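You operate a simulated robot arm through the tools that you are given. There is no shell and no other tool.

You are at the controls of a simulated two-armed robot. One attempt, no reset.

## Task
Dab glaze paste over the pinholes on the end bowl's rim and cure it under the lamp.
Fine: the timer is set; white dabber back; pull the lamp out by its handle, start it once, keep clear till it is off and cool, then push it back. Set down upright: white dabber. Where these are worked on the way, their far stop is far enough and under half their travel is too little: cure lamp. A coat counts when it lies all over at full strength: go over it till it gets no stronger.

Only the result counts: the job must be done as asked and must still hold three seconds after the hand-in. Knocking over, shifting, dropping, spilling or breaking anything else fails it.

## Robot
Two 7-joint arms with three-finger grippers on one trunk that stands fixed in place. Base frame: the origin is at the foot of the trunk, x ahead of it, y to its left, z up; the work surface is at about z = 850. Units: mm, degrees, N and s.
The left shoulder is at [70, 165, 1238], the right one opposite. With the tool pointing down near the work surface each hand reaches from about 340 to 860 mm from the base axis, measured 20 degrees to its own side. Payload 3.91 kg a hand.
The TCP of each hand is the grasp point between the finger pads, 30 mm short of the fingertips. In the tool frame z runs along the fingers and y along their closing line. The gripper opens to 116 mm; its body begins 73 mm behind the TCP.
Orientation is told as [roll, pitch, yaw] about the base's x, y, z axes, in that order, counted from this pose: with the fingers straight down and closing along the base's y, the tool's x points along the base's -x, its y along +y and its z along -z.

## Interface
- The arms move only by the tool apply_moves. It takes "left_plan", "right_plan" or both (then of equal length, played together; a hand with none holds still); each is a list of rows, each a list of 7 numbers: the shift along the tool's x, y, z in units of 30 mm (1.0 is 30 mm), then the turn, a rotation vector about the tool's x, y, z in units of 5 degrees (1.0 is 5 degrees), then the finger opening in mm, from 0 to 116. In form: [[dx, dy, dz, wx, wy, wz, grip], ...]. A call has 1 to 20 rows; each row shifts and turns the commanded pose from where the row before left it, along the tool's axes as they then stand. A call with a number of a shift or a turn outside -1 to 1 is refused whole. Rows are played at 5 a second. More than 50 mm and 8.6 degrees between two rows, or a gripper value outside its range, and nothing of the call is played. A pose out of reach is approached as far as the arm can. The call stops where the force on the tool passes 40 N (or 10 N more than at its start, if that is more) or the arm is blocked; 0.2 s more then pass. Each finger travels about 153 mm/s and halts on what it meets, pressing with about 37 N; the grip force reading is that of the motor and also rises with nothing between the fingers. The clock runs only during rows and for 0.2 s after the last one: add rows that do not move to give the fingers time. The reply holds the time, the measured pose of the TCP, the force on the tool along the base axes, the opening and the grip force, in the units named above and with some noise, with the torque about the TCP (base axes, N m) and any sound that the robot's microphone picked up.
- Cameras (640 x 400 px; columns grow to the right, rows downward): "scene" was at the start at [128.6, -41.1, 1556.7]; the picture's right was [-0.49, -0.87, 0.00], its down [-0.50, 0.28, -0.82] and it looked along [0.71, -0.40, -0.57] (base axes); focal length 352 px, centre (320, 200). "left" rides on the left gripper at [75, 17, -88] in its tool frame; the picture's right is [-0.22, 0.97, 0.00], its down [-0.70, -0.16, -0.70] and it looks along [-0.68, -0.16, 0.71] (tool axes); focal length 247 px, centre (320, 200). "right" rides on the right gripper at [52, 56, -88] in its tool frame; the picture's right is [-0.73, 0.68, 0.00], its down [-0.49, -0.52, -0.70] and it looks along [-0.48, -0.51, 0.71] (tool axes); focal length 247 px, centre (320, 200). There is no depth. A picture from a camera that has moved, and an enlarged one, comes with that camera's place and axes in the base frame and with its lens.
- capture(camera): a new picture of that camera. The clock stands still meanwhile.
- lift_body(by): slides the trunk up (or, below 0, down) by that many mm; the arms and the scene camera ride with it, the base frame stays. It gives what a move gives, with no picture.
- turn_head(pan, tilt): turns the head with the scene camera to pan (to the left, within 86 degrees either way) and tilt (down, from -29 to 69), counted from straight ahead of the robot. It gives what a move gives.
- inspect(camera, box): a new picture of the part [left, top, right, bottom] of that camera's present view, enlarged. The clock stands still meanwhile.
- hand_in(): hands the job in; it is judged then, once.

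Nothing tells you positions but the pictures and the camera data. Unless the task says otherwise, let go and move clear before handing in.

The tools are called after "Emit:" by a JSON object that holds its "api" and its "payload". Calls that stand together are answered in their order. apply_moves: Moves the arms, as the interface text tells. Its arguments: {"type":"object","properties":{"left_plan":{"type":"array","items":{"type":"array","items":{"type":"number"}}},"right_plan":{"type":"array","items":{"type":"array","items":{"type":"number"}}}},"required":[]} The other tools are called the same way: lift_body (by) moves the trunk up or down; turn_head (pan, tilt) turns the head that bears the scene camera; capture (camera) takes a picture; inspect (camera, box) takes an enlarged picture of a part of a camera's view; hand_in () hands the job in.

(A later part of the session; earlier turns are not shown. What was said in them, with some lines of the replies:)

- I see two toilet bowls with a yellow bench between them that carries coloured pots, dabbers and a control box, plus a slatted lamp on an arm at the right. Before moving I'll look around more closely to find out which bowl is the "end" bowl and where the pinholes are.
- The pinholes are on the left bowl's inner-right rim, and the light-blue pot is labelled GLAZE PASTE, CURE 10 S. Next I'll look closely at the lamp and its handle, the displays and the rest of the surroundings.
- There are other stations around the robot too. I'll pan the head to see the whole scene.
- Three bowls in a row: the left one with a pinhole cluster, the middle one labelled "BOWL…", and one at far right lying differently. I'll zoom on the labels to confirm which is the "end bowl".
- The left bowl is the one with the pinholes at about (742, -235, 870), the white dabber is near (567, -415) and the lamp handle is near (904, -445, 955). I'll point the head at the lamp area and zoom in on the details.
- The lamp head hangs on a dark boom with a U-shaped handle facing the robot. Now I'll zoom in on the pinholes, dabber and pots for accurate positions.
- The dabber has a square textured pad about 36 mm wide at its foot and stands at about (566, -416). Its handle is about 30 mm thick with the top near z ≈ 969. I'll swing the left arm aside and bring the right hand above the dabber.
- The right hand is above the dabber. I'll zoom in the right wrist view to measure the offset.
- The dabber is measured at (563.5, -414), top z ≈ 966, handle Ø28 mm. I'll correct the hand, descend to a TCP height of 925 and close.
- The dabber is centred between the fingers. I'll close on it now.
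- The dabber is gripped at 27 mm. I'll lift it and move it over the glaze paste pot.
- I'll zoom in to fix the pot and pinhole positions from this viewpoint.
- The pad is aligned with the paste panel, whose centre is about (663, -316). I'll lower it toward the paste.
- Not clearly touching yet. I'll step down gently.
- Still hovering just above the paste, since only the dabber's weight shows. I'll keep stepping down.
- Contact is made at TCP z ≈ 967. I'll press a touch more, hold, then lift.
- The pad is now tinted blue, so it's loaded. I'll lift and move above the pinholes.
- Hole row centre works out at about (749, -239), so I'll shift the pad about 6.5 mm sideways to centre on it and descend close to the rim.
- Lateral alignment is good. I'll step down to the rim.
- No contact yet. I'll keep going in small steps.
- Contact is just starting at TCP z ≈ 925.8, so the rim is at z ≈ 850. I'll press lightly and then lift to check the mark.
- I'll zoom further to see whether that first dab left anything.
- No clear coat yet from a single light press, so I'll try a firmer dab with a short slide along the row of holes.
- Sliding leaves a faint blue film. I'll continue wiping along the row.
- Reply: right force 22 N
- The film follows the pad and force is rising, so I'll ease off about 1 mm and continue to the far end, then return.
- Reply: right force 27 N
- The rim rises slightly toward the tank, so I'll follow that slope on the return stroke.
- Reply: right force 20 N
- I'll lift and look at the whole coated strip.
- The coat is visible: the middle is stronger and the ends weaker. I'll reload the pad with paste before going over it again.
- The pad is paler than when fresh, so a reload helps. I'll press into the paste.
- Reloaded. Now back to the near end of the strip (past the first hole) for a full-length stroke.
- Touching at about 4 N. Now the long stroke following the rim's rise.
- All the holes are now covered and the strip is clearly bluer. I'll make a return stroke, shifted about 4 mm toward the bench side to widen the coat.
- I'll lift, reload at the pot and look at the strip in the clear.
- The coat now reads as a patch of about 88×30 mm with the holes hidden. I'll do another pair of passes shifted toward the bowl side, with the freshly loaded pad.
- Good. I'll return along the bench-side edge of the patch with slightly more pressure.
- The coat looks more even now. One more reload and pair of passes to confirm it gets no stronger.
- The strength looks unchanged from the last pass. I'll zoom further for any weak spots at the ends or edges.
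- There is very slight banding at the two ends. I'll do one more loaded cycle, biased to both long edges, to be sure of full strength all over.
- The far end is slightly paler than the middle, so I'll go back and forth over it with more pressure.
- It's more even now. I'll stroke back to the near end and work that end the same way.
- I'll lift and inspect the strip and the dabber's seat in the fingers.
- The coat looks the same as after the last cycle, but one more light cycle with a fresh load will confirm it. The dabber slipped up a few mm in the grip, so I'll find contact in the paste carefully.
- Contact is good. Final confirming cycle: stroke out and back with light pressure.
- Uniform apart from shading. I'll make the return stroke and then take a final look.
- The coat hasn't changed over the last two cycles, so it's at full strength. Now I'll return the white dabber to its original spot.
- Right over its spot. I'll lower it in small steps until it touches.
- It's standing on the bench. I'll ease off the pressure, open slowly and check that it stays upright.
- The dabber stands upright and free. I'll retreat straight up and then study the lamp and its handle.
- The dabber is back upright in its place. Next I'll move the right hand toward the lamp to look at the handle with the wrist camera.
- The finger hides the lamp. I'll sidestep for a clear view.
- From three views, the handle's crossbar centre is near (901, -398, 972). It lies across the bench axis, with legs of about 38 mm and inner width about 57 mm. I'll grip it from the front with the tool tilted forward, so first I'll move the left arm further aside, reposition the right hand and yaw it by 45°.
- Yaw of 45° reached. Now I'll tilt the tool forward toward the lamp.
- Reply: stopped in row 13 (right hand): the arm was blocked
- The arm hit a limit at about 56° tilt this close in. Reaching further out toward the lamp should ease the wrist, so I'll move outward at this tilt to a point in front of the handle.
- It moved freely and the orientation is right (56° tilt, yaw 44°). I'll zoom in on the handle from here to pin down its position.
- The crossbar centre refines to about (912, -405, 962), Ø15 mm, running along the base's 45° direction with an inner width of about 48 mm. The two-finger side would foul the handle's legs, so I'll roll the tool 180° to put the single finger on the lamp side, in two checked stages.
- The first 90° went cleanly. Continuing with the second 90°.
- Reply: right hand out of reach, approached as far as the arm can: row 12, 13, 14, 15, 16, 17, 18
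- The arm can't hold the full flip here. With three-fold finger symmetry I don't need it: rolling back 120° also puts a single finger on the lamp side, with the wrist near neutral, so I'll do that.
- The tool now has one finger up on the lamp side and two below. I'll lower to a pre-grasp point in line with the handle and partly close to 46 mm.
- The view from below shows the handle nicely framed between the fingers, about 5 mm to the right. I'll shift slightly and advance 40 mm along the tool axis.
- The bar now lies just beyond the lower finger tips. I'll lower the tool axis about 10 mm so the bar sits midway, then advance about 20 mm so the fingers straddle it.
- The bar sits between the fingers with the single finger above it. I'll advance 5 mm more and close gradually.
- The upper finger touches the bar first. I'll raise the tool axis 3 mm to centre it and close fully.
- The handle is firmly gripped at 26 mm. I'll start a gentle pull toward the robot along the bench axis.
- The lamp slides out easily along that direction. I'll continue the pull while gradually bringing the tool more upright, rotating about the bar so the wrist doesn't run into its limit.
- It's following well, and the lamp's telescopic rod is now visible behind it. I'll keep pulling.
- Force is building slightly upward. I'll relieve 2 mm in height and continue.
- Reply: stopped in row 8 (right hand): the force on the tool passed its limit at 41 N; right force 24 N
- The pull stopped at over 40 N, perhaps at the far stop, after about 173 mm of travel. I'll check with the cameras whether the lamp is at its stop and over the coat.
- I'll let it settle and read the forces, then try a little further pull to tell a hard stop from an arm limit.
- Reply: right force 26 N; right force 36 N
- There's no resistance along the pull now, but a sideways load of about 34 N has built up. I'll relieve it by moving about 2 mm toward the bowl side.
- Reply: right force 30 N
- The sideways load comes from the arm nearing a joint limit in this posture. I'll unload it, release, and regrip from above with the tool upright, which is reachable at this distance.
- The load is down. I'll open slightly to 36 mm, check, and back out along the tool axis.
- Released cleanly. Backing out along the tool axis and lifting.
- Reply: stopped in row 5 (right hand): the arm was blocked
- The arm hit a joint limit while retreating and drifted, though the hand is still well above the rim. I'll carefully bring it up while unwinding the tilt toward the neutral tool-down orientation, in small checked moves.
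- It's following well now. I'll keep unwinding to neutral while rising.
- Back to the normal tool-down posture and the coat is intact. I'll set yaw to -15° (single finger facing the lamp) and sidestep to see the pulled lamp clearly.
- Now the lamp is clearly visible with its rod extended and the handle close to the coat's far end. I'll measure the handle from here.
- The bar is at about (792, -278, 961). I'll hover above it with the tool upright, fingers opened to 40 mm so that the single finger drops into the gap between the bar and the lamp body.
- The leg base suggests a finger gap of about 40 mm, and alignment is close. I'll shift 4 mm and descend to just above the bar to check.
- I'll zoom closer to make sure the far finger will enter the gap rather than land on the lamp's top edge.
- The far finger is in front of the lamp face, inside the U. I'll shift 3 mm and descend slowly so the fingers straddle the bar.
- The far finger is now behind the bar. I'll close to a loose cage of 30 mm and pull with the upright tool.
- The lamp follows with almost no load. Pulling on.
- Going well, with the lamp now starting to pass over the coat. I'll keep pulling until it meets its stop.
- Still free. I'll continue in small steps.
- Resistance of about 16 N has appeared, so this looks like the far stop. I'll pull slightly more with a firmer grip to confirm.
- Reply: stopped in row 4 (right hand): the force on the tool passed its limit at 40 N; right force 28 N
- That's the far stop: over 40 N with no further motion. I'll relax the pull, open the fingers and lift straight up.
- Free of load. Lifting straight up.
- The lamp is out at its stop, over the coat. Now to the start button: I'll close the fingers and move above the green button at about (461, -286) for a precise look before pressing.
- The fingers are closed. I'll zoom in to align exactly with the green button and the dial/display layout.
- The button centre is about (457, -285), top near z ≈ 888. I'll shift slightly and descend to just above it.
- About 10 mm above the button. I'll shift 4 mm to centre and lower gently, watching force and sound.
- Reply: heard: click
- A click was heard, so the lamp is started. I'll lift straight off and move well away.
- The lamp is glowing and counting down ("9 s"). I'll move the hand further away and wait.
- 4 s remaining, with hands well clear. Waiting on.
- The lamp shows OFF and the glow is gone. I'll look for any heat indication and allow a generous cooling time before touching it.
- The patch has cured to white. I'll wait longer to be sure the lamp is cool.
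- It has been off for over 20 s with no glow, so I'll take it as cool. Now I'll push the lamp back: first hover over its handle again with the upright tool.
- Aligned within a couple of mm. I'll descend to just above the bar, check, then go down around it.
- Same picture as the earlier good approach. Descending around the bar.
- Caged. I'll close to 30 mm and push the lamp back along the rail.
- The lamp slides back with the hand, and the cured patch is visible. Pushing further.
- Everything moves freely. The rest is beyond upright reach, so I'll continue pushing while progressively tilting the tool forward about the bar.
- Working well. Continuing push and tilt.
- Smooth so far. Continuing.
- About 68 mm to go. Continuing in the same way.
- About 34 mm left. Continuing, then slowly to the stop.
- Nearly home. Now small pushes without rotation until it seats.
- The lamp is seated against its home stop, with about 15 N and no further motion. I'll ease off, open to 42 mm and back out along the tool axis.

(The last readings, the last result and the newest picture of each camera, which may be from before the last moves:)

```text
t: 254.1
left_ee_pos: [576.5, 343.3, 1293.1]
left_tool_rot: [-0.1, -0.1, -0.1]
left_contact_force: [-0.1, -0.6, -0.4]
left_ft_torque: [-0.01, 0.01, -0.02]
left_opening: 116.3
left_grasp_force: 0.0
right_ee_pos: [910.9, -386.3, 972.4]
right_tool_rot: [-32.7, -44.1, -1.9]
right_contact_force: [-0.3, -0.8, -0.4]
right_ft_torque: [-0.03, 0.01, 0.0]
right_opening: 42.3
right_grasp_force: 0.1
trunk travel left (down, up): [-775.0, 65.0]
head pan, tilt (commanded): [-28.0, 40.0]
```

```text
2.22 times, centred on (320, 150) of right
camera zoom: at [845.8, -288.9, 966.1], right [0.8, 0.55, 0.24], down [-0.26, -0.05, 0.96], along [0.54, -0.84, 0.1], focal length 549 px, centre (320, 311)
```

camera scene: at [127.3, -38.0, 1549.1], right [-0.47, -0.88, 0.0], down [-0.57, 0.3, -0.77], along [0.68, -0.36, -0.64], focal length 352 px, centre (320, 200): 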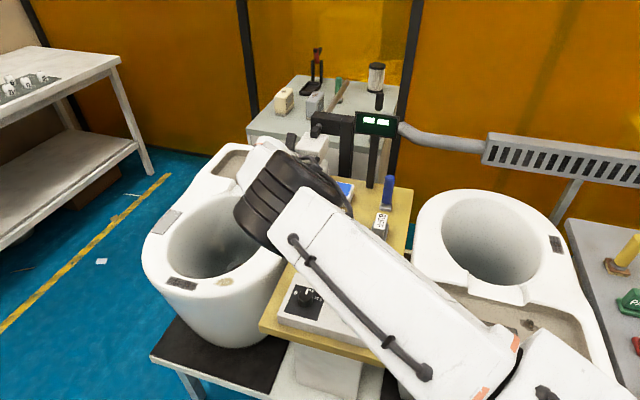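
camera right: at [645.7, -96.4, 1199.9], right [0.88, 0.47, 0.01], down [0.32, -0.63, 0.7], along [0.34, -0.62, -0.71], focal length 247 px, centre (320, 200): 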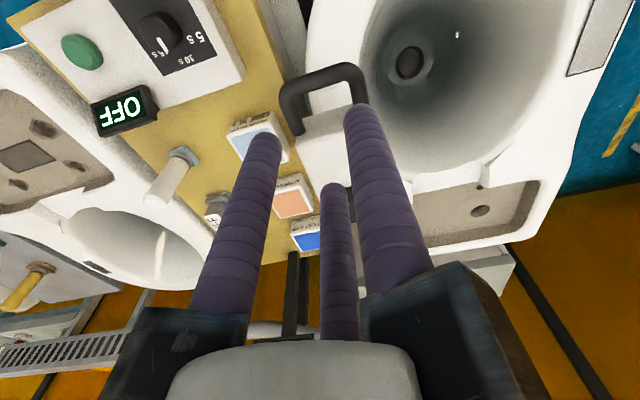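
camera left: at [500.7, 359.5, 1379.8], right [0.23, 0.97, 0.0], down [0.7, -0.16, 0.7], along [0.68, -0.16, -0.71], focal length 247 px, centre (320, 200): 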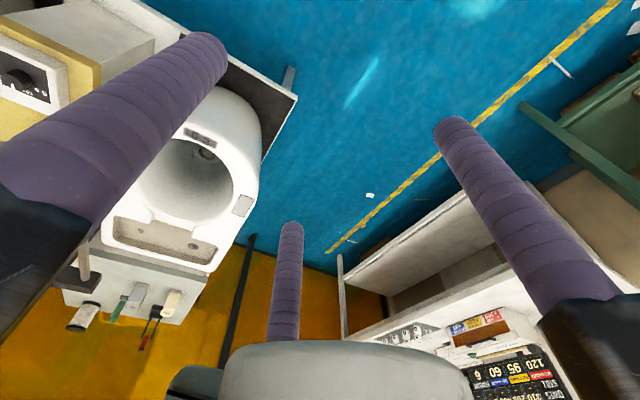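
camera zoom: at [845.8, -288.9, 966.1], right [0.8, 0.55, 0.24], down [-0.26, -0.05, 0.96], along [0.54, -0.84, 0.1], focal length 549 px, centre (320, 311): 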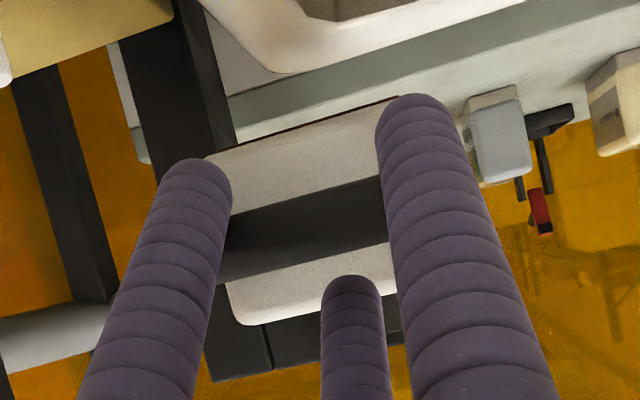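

No load. Backing out 45 mm along the tool axis.

Emit:
{"api": "apply_moves", "payload": {"right_plan": [[0, 0, -0.3, 0, 0, 0, 42], [0, 0, -0.6, 0, 0, 0, 42], [0, 0, -0.6, 0, 0, 0, 42], [0, 0, 0, 0, 0, 0, 42]]}}

Emit:
{"api": "inspect", "payload": {"camera": "right", "box": [200, 40, 440, 240]}}

Emit:
{"api": "capture", "payload": {"camera": "scene"}}

```text
t: 255.1
left_ee_pos: [577.9, 343.7, 1291.5]
left_tool_rot: [0.0, -0.1, -0.2]
left_contact_force: [0.2, 0.9, 0.9]
left_ft_torque: [0.01, -0.03, -0.02]
left_opening: 116.2
left_grasp_force: 0.0
right_ee_pos: [885.7, -362.5, 996.2]
right_tool_rot: [-32.6, -43.7, -2.0]
right_contact_force: [0.0, -0.5, 0.1]
right_ft_torque: [0.0, 0.03, 0.01]
right_opening: 42.3
right_grasp_force: 0.1
trunk travel left (down, up): [-775.0, 65.0]
head pan, tilt (commanded): [-28.0, 40.0]
```

```text
2.00 times, centred on (320, 140) of right
camera zoom: at [819.6, -263.9, 991.0], right [0.8, 0.55, 0.24], down [-0.25, -0.06, 0.97], along [0.54, -0.84, 0.09], focal length 494 px, centre (320, 320)
```

zoom: 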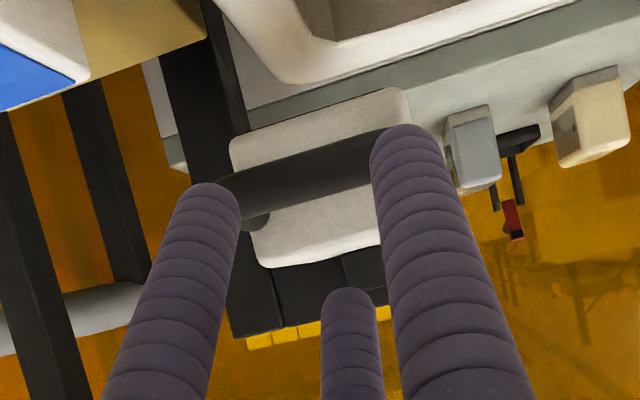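

```text
taken
camera scene: at [127.5, -38.3, 1549.1], right [-0.47, -0.88, 0.0], down [-0.57, 0.3, -0.77], along [0.68, -0.36, -0.64], focal length 352 px, centre (320, 200)
```

scene: 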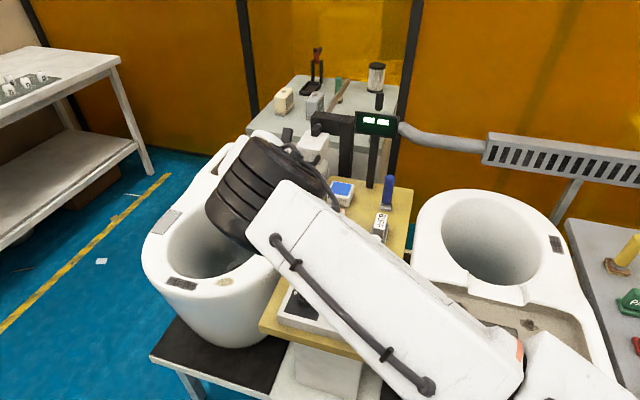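

Clear of the handle. Now I'll return the arm to its normal posture by reversing the tilt while rising and drawing back.

Emit:
{"api": "apply_moves", "payload": {"right_plan": [[-0.007, -0.004, -0.26, -0.1994, 0.3468, 0, 42], [0, 0, -0.26, -0.1994, 0.3468, 0, 42], [0.01, 0.006, -0.26, -0.1994, 0.3468, 0, 42], [0.018, 0.01, -0.26, -0.1994, 0.3468, 0, 42], [0.026, 0.015, -0.258, -0.1994, 0.3468, 0, 42], [0.034, 0.02, -0.257, -0.1994, 0.3468, 0, 42], [0.04, 0.023, -0.256, -0.1994, 0.3468, 0, 42], [0, 0, 0, 0, 0, 0, 42]]}}

Emit:
{"api": "capture", "payload": {"camera": "scene"}}

Emit:
{"api": "capture", "payload": {"camera": "right"}}

```text
t: 256.9
left_ee_pos: [577.1, 343.9, 1291.6]
left_tool_rot: [0.0, 0.1, -0.1]
left_contact_force: [0.3, -0.7, 0.6]
left_ft_torque: [0.01, -0.02, 0.02]
left_opening: 115.9
left_grasp_force: 0.2
right_ee_pos: [855.8, -332.4, 1030.6]
right_tool_rot: [-21.2, -32.9, -9.0]
right_contact_force: [0.1, 0.6, -0.3]
right_ft_torque: [0.02, 0.02, -0.02]
right_opening: 42.2
right_grasp_force: 0.1
trunk travel left (down, up): [-775.0, 65.0]
head pan, tilt (commanded): [-28.0, 40.0]
```

```text
taken
camera scene: at [127.2, -37.7, 1549.1], right [-0.47, -0.88, 0.0], down [-0.57, 0.3, -0.77], along [0.68, -0.36, -0.64], focal length 352 px, centre (320, 200)
```

scene: 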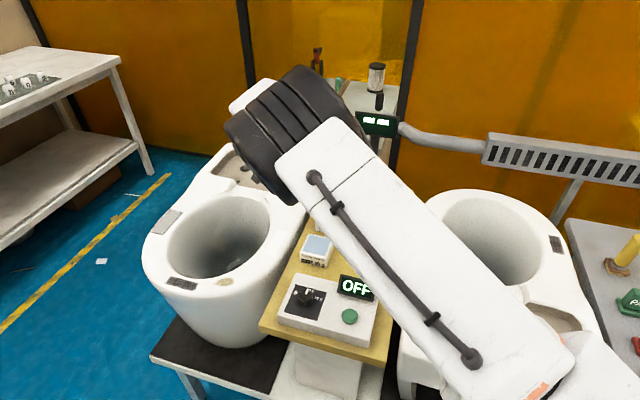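

```text
taken
camera right: at [791.2, -235.8, 1054.2], right [0.84, 0.51, 0.19], down [-0.09, -0.22, 0.97], along [0.54, -0.83, -0.14], focal length 247 px, centre (320, 200)
```

right: 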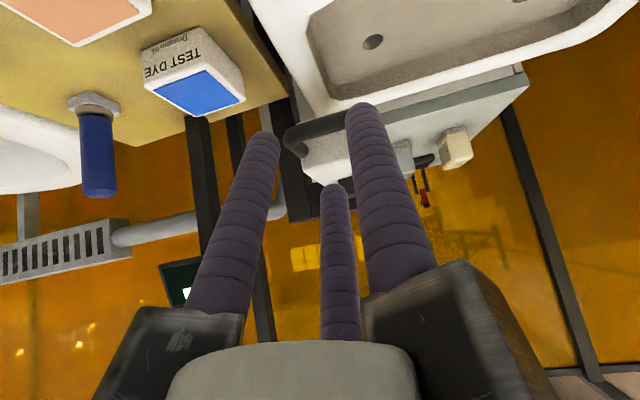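

Moving as expected. Continuing to unwind the tilt.

Emit:
{"api": "apply_moves", "payload": {"right_plan": [[0.048, 0.028, -0.253, -0.1994, 0.3468, 0, 42], [0.056, 0.032, -0.25, -0.1994, 0.3468, 0, 42], [0.064, 0.037, -0.248, -0.1994, 0.3468, 0, 42], [0.072, 0.041, -0.246, -0.1994, 0.3468, 0, 42], [0.08, 0.046, -0.243, -0.1994, 0.3468, 0, 42], [0.088, 0.05, -0.24, -0.1994, 0.3468, 0, 42], [0.1, 0.057, -0.235, -0.1994, 0.3468, 0, 42], [0.11, 0.063, -0.228, -0.1994, 0.3468, 0, 42], [0.12, 0.069, -0.22, -0.1994, 0.3468, 0, 42], [0.13, 0.075, -0.21, -0.1994, 0.3468, 0, 42], [0, 0, 0, 0, 0, 0, 42]]}}

Emit:
{"api": "capture", "payload": {"camera": "scene"}}

```text
t: 259.2
left_ee_pos: [576.9, 343.3, 1292.9]
left_tool_rot: [-0.1, 0.0, 0.0]
left_contact_force: [0.7, 0.6, -0.2]
left_ft_torque: [-0.01, 0.0, 0.02]
left_opening: 116.0
left_grasp_force: 0.1
right_ee_pos: [812.0, -288.9, 1077.2]
right_tool_rot: [-9.1, -16.4, -13.9]
right_contact_force: [0.4, -0.4, 0.5]
right_ft_torque: [0.02, 0.02, -0.03]
right_opening: 42.0
right_grasp_force: 0.2
trunk travel left (down, up): [-775.0, 65.0]
head pan, tilt (commanded): [-28.0, 40.0]
```

```text
taken
camera scene: at [127.0, -37.7, 1549.1], right [-0.47, -0.88, 0.0], down [-0.57, 0.3, -0.77], along [0.68, -0.36, -0.64], focal length 352 px, centre (320, 200)
```

scene: 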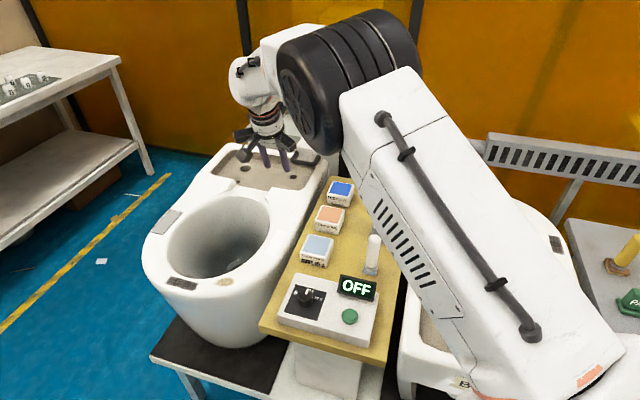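

Emit:
{"api": "apply_moves", "payload": {"right_plan": [[0.14, 0.08, -0.23, -0.1994, 0.3468, 0, 42], [0.145, 0.083, -0.22, -0.1994, 0.3468, 0, 42], [0.15, 0.086, -0.21, -0.1994, 0.3468, 0, 42], [0.155, 0.089, -0.21, -0.1994, 0.3468, 0, 42], [0.16, 0.092, -0.2, -0.1994, 0.3468, 0, 42], [0.165, 0.095, -0.2, -0.1994, 0.3468, 0, 42], [0.17, 0.097, -0.2, -0.1994, 0.3468, 0, 42], [0.173, 0.1, -0.2, -0.1994, 0.3468, 0, 42], [0.173, 0.1, -0.2, -0.1994, 0.3468, 0, 60], [0, 0, 0, 0, 0, 0, 80]]}}

Emit:
{"api": "apply_moves", "payload": {"right_plan": [[0.9, -0.5, -0.5, 0, 0, 0, 80], [0.9, -0.5, -0.5, 0, 0, 0, 80], [0.9, -0.5, -0.5, 0, 0, 0, 80], [0.9, -0.6, -0.3, 0, 0, 0, 80], [0.9, -0.6, -0.3, 0, 0, 0, 80], [0.5, -0.6, 0, 0, 0, 0, 80], [0.5, -0.6, 0, 0, 0, 0, 80], [0, 0, 0, 0, 0, 0, 80]]}}

Emit:
{"api": "capture", "payload": {"camera": "scene"}}

Emit:
{"api": "capture", "payload": {"camera": "right"}}

```text
t: 261.4
left_ee_pos: [576.6, 344.0, 1292.3]
left_tool_rot: [0.1, 0.0, -0.1]
left_contact_force: [-0.7, 0.6, -0.2]
left_ft_torque: [-0.02, 0.03, -0.06]
left_opening: 115.7
left_grasp_force: 0.2
right_ee_pos: [769.7, -248.1, 1124.0]
right_tool_rot: [0.2, -0.8, -15.3]
right_contact_force: [-0.1, 0.3, -0.6]
right_ft_torque: [0.0, 0.0, 0.01]
right_opening: 80.0
right_grasp_force: 0.1
trunk travel left (down, up): [-775.0, 65.0]
head pan, tilt (commanded): [-28.0, 40.0]
```

```text
t: 263.2
left_ee_pos: [576.3, 344.4, 1291.5]
left_tool_rot: [0.0, 0.0, 0.0]
left_contact_force: [0.3, 0.4, -0.5]
left_ft_torque: [0.0, 0.02, 0.0]
left_opening: 115.8
left_grasp_force: 0.1
right_ee_pos: [578.5, -318.5, 1184.8]
right_tool_rot: [0.2, -0.8, -15.0]
right_contact_force: [-0.4, -0.1, 0.3]
right_ft_torque: [0.0, 0.05, 0.0]
right_opening: 79.9
right_grasp_force: 0.2
trunk travel left (down, up): [-775.0, 65.0]
head pan, tilt (commanded): [-28.0, 40.0]
```

```text
taken
camera scene: at [126.9, -37.4, 1549.1], right [-0.47, -0.88, 0.0], down [-0.57, 0.3, -0.77], along [0.68, -0.36, -0.64], focal length 352 px, centre (320, 200)
```

scene: 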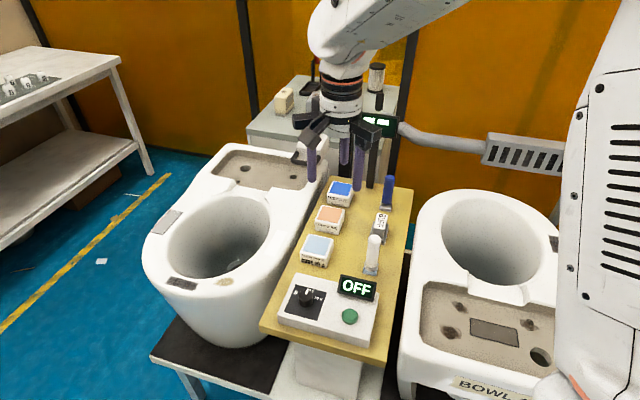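

```text
taken
camera right: at [540.9, -248.4, 1271.9], right [0.88, 0.47, 0.01], down [0.32, -0.63, 0.71], along [0.34, -0.62, -0.71], focal length 247 px, centre (320, 200)
```

right: 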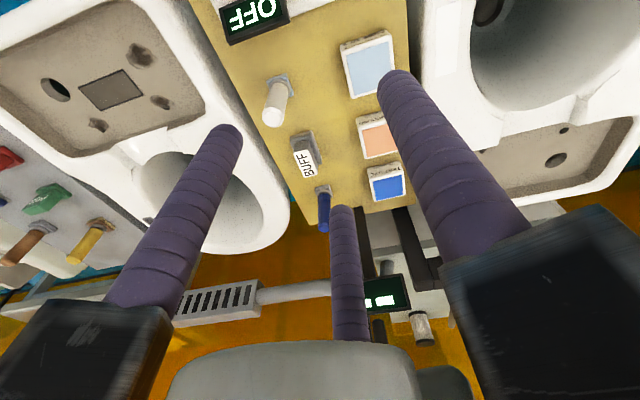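

The arm is back in normal posture. I'll park the right hand well clear and inspect the final state of the lamp, patch, dabber and control box.

Emit:
{"api": "apply_moves", "payload": {"right_plan": [[0.3, -0.9, -0.4, 0, 0, -0.6, 80], [0.3, -0.9, -0.4, 0, 0, -0.6, 80], [0.3, -0.9, -0.4, 0, 0, -0.6, 80], [0.3, -0.9, -0.4, 0, 0, -0.6, 80], [0.3, -0.9, -0.4, 0, 0, -0.6, 80], [0.3, -0.6, -0.4, 0, 0, 0, 80], [0, 0, 0, 0, 0, 0, 80]]}}

Emit:
{"api": "turn_head", "payload": {"pan": -29.3, "tilt": 35}}

Emit:
{"api": "capture", "payload": {"camera": "scene"}}

Emit:
{"api": "inspect", "payload": {"camera": "scene", "box": [260, 80, 420, 240]}}

Emit:
{"api": "inspect", "payload": {"camera": "scene", "box": [240, 180, 420, 400]}}

Emit:
{"api": "inspect", "payload": {"camera": "scene", "box": [120, 170, 320, 390]}}

```text
t: 264.9
left_ee_pos: [575.5, 342.7, 1293.3]
left_tool_rot: [-0.1, 0.0, -0.1]
left_contact_force: [-0.3, -0.2, 0.1]
left_ft_torque: [-0.05, 0.0, -0.01]
left_opening: 116.1
left_grasp_force: 0.0
right_ee_pos: [504.0, -461.4, 1257.4]
right_tool_rot: [0.0, -0.9, 0.0]
right_contact_force: [0.0, 0.3, 0.3]
right_ft_torque: [0.02, 0.0, 0.01]
right_opening: 79.9
right_grasp_force: 0.1
trunk travel left (down, up): [-775.0, 65.0]
head pan, tilt (commanded): [-28.0, 40.0]
```

```text
t: 265.5
left_ee_pos: [576.6, 342.8, 1292.0]
left_tool_rot: [0.0, -0.1, -0.1]
left_contact_force: [-0.4, 0.5, 0.0]
left_ft_torque: [-0.01, -0.01, -0.01]
left_opening: 116.1
left_grasp_force: 0.1
right_ee_pos: [504.0, -460.8, 1257.0]
right_tool_rot: [-0.1, -0.8, -0.2]
right_contact_force: [-0.1, 0.8, 0.5]
right_ft_torque: [0.0, -0.01, 0.01]
right_opening: 80.1
right_grasp_force: 0.1
trunk travel left (down, up): [-775.0, 65.0]
head pan, tilt (commanded): [-29.3, 35.0]
```

```text
taken
camera scene: at [128.6, -40.9, 1556.7], right [-0.49, -0.87, 0.0], down [-0.5, 0.28, -0.82], along [0.71, -0.4, -0.57], focal length 352 px, centre (320, 200)
```

scene: 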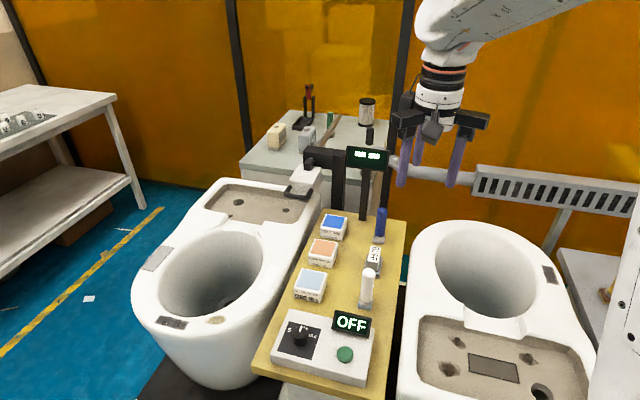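

```text
2.50 times, centred on (340, 160) of scene
camera zoom: at [128.6, -40.9, 1556.7], right [-0.49, -0.87, 0.0], down [-0.5, 0.28, -0.82], along [0.71, -0.4, -0.57], focal length 880 px, centre (270, 300)
```

zoom: 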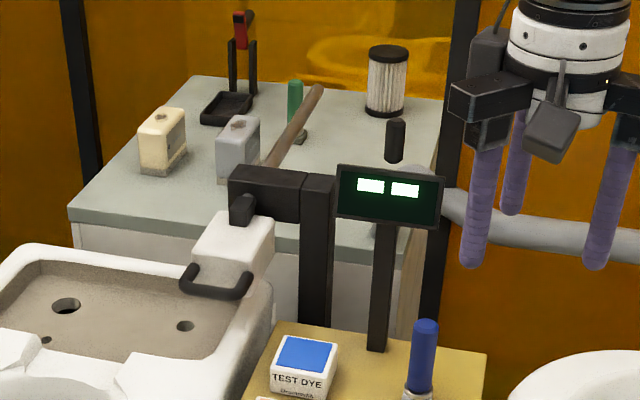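

```text
1.82 times, centred on (330, 290) of scene
camera zoom: at [128.6, -40.9, 1556.7], right [-0.49, -0.87, 0.0], down [-0.5, 0.28, -0.82], along [0.71, -0.4, -0.57], focal length 640 px, centre (302, 36)
```

zoom: 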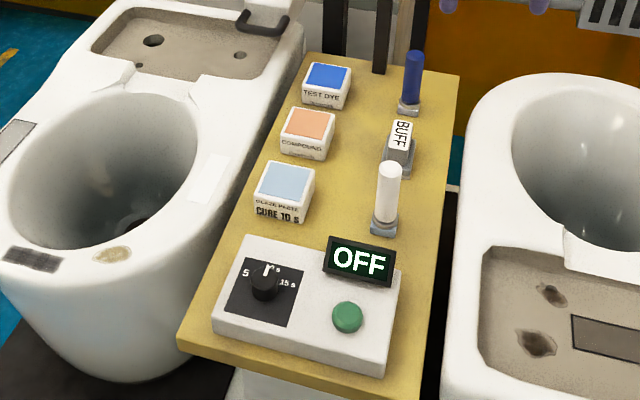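

```text
1.82 times, centred on (220, 280) of scene
camera zoom: at [128.6, -40.9, 1556.7], right [-0.49, -0.87, 0.0], down [-0.5, 0.28, -0.82], along [0.71, -0.4, -0.57], focal length 640 px, centre (502, 54)
```

zoom: 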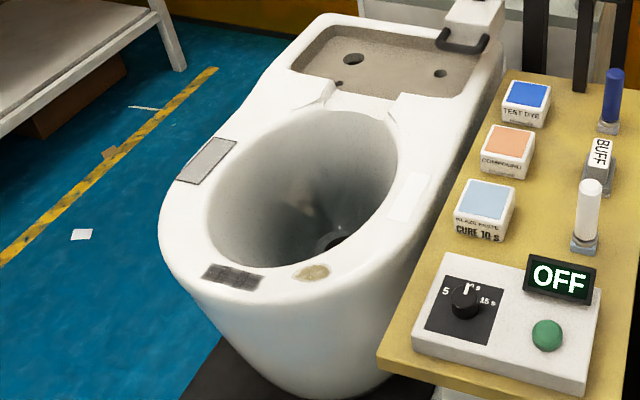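

The lamp is exactly back home, the patch is cured and the dial is untouched. I'll check the dabber's position against the original picture, and the patch close up.

Emit:
{"api": "inspect", "payload": {"camera": "scene", "box": [280, 250, 400, 320]}}

Emit:
{"api": "inspect", "payload": {"camera": "scene", "box": [260, 300, 400, 400]}}

Emit:
{"api": "inspect", "payload": {"camera": "scene", "box": [230, 210, 320, 290]}}

```text
5.33 times, centred on (340, 285) of scene
camera zoom: at [128.6, -40.9, 1556.7], right [-0.49, -0.87, 0.0], down [-0.5, 0.28, -0.82], along [0.71, -0.4, -0.57], focal length 1877 px, centre (213, -253)
```

zoom: 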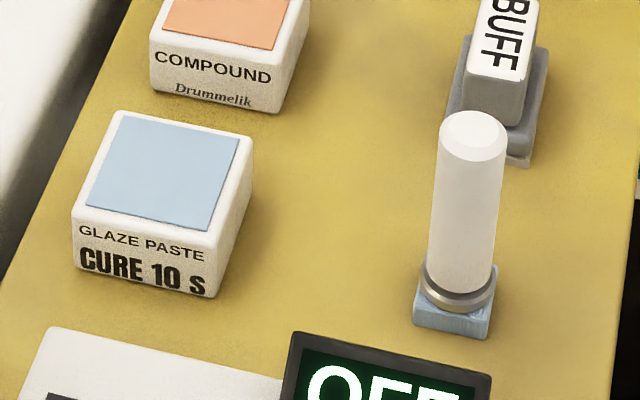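

```text
4.00 times, centred on (330, 350) of scene
camera zoom: at [128.6, -40.9, 1556.7], right [-0.49, -0.87, 0.0], down [-0.5, 0.28, -0.82], along [0.71, -0.4, -0.57], focal length 1408 px, centre (280, -400)
```

zoom: 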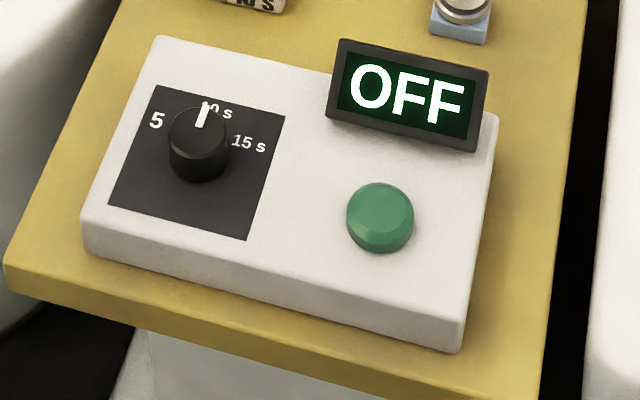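

```text
5.00 times, centred on (275, 250) of scene
camera zoom: at [128.6, -40.9, 1556.7], right [-0.49, -0.87, 0.0], down [-0.5, 0.28, -0.82], along [0.71, -0.4, -0.57], focal length 1760 px, centre (545, -50)
```

zoom: 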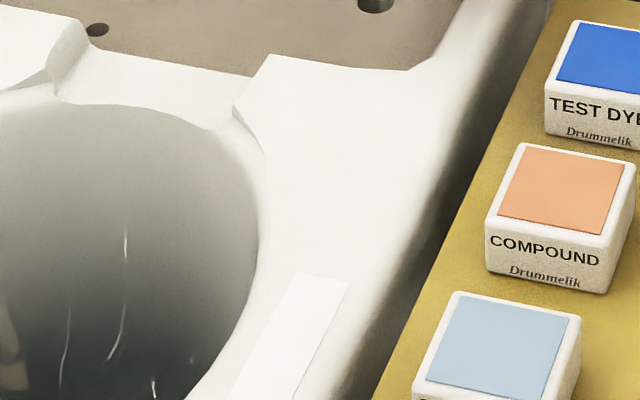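

The pinholes on the end bowl's rim are covered and cured, and the lamp is pushed back in. The white dabber stands upright about 6 mm from where it was. The dial is still at 10 s, the display reads OFF, nothing else has moved and both hands are clear, so I'm handing in.

Emit:
{"api": "hand_in", "payload": {}}

```text
The job is handed in.
```

The pinholes on the left end bowl's rim are covered and cured, and I've handed the job in. I don't have the judged result.

- **Coat:** I worked the paste over the whole patch in repeated passes until the last two made it no stronger. After curing, the patch is a uniform white with no holes visible.
- **Cure:** The lamp was pulled out to its far stop and started once (one click), with the timer left at 10 s. I kept both hands clear through the countdown and for over 20 s after it read OFF. There is no heat indicator, so "cool" is judged from that wait and the glow being gone.
- **Lamp:** It is pushed back against its home stop and matches the starting picture.
- **White dabber:** It stands upright about 6 mm nearer the robot than where it started, because it slipped a little in the grip.

The arm hit a joint limit twice around the lamp work. Once it drifted after I had let go of the handle partway through the pull. The hand stayed well above the rim and touched nothing. In the final pictures, apart from the dabber, everything I checked on the bench and around the bowl looks where it started.
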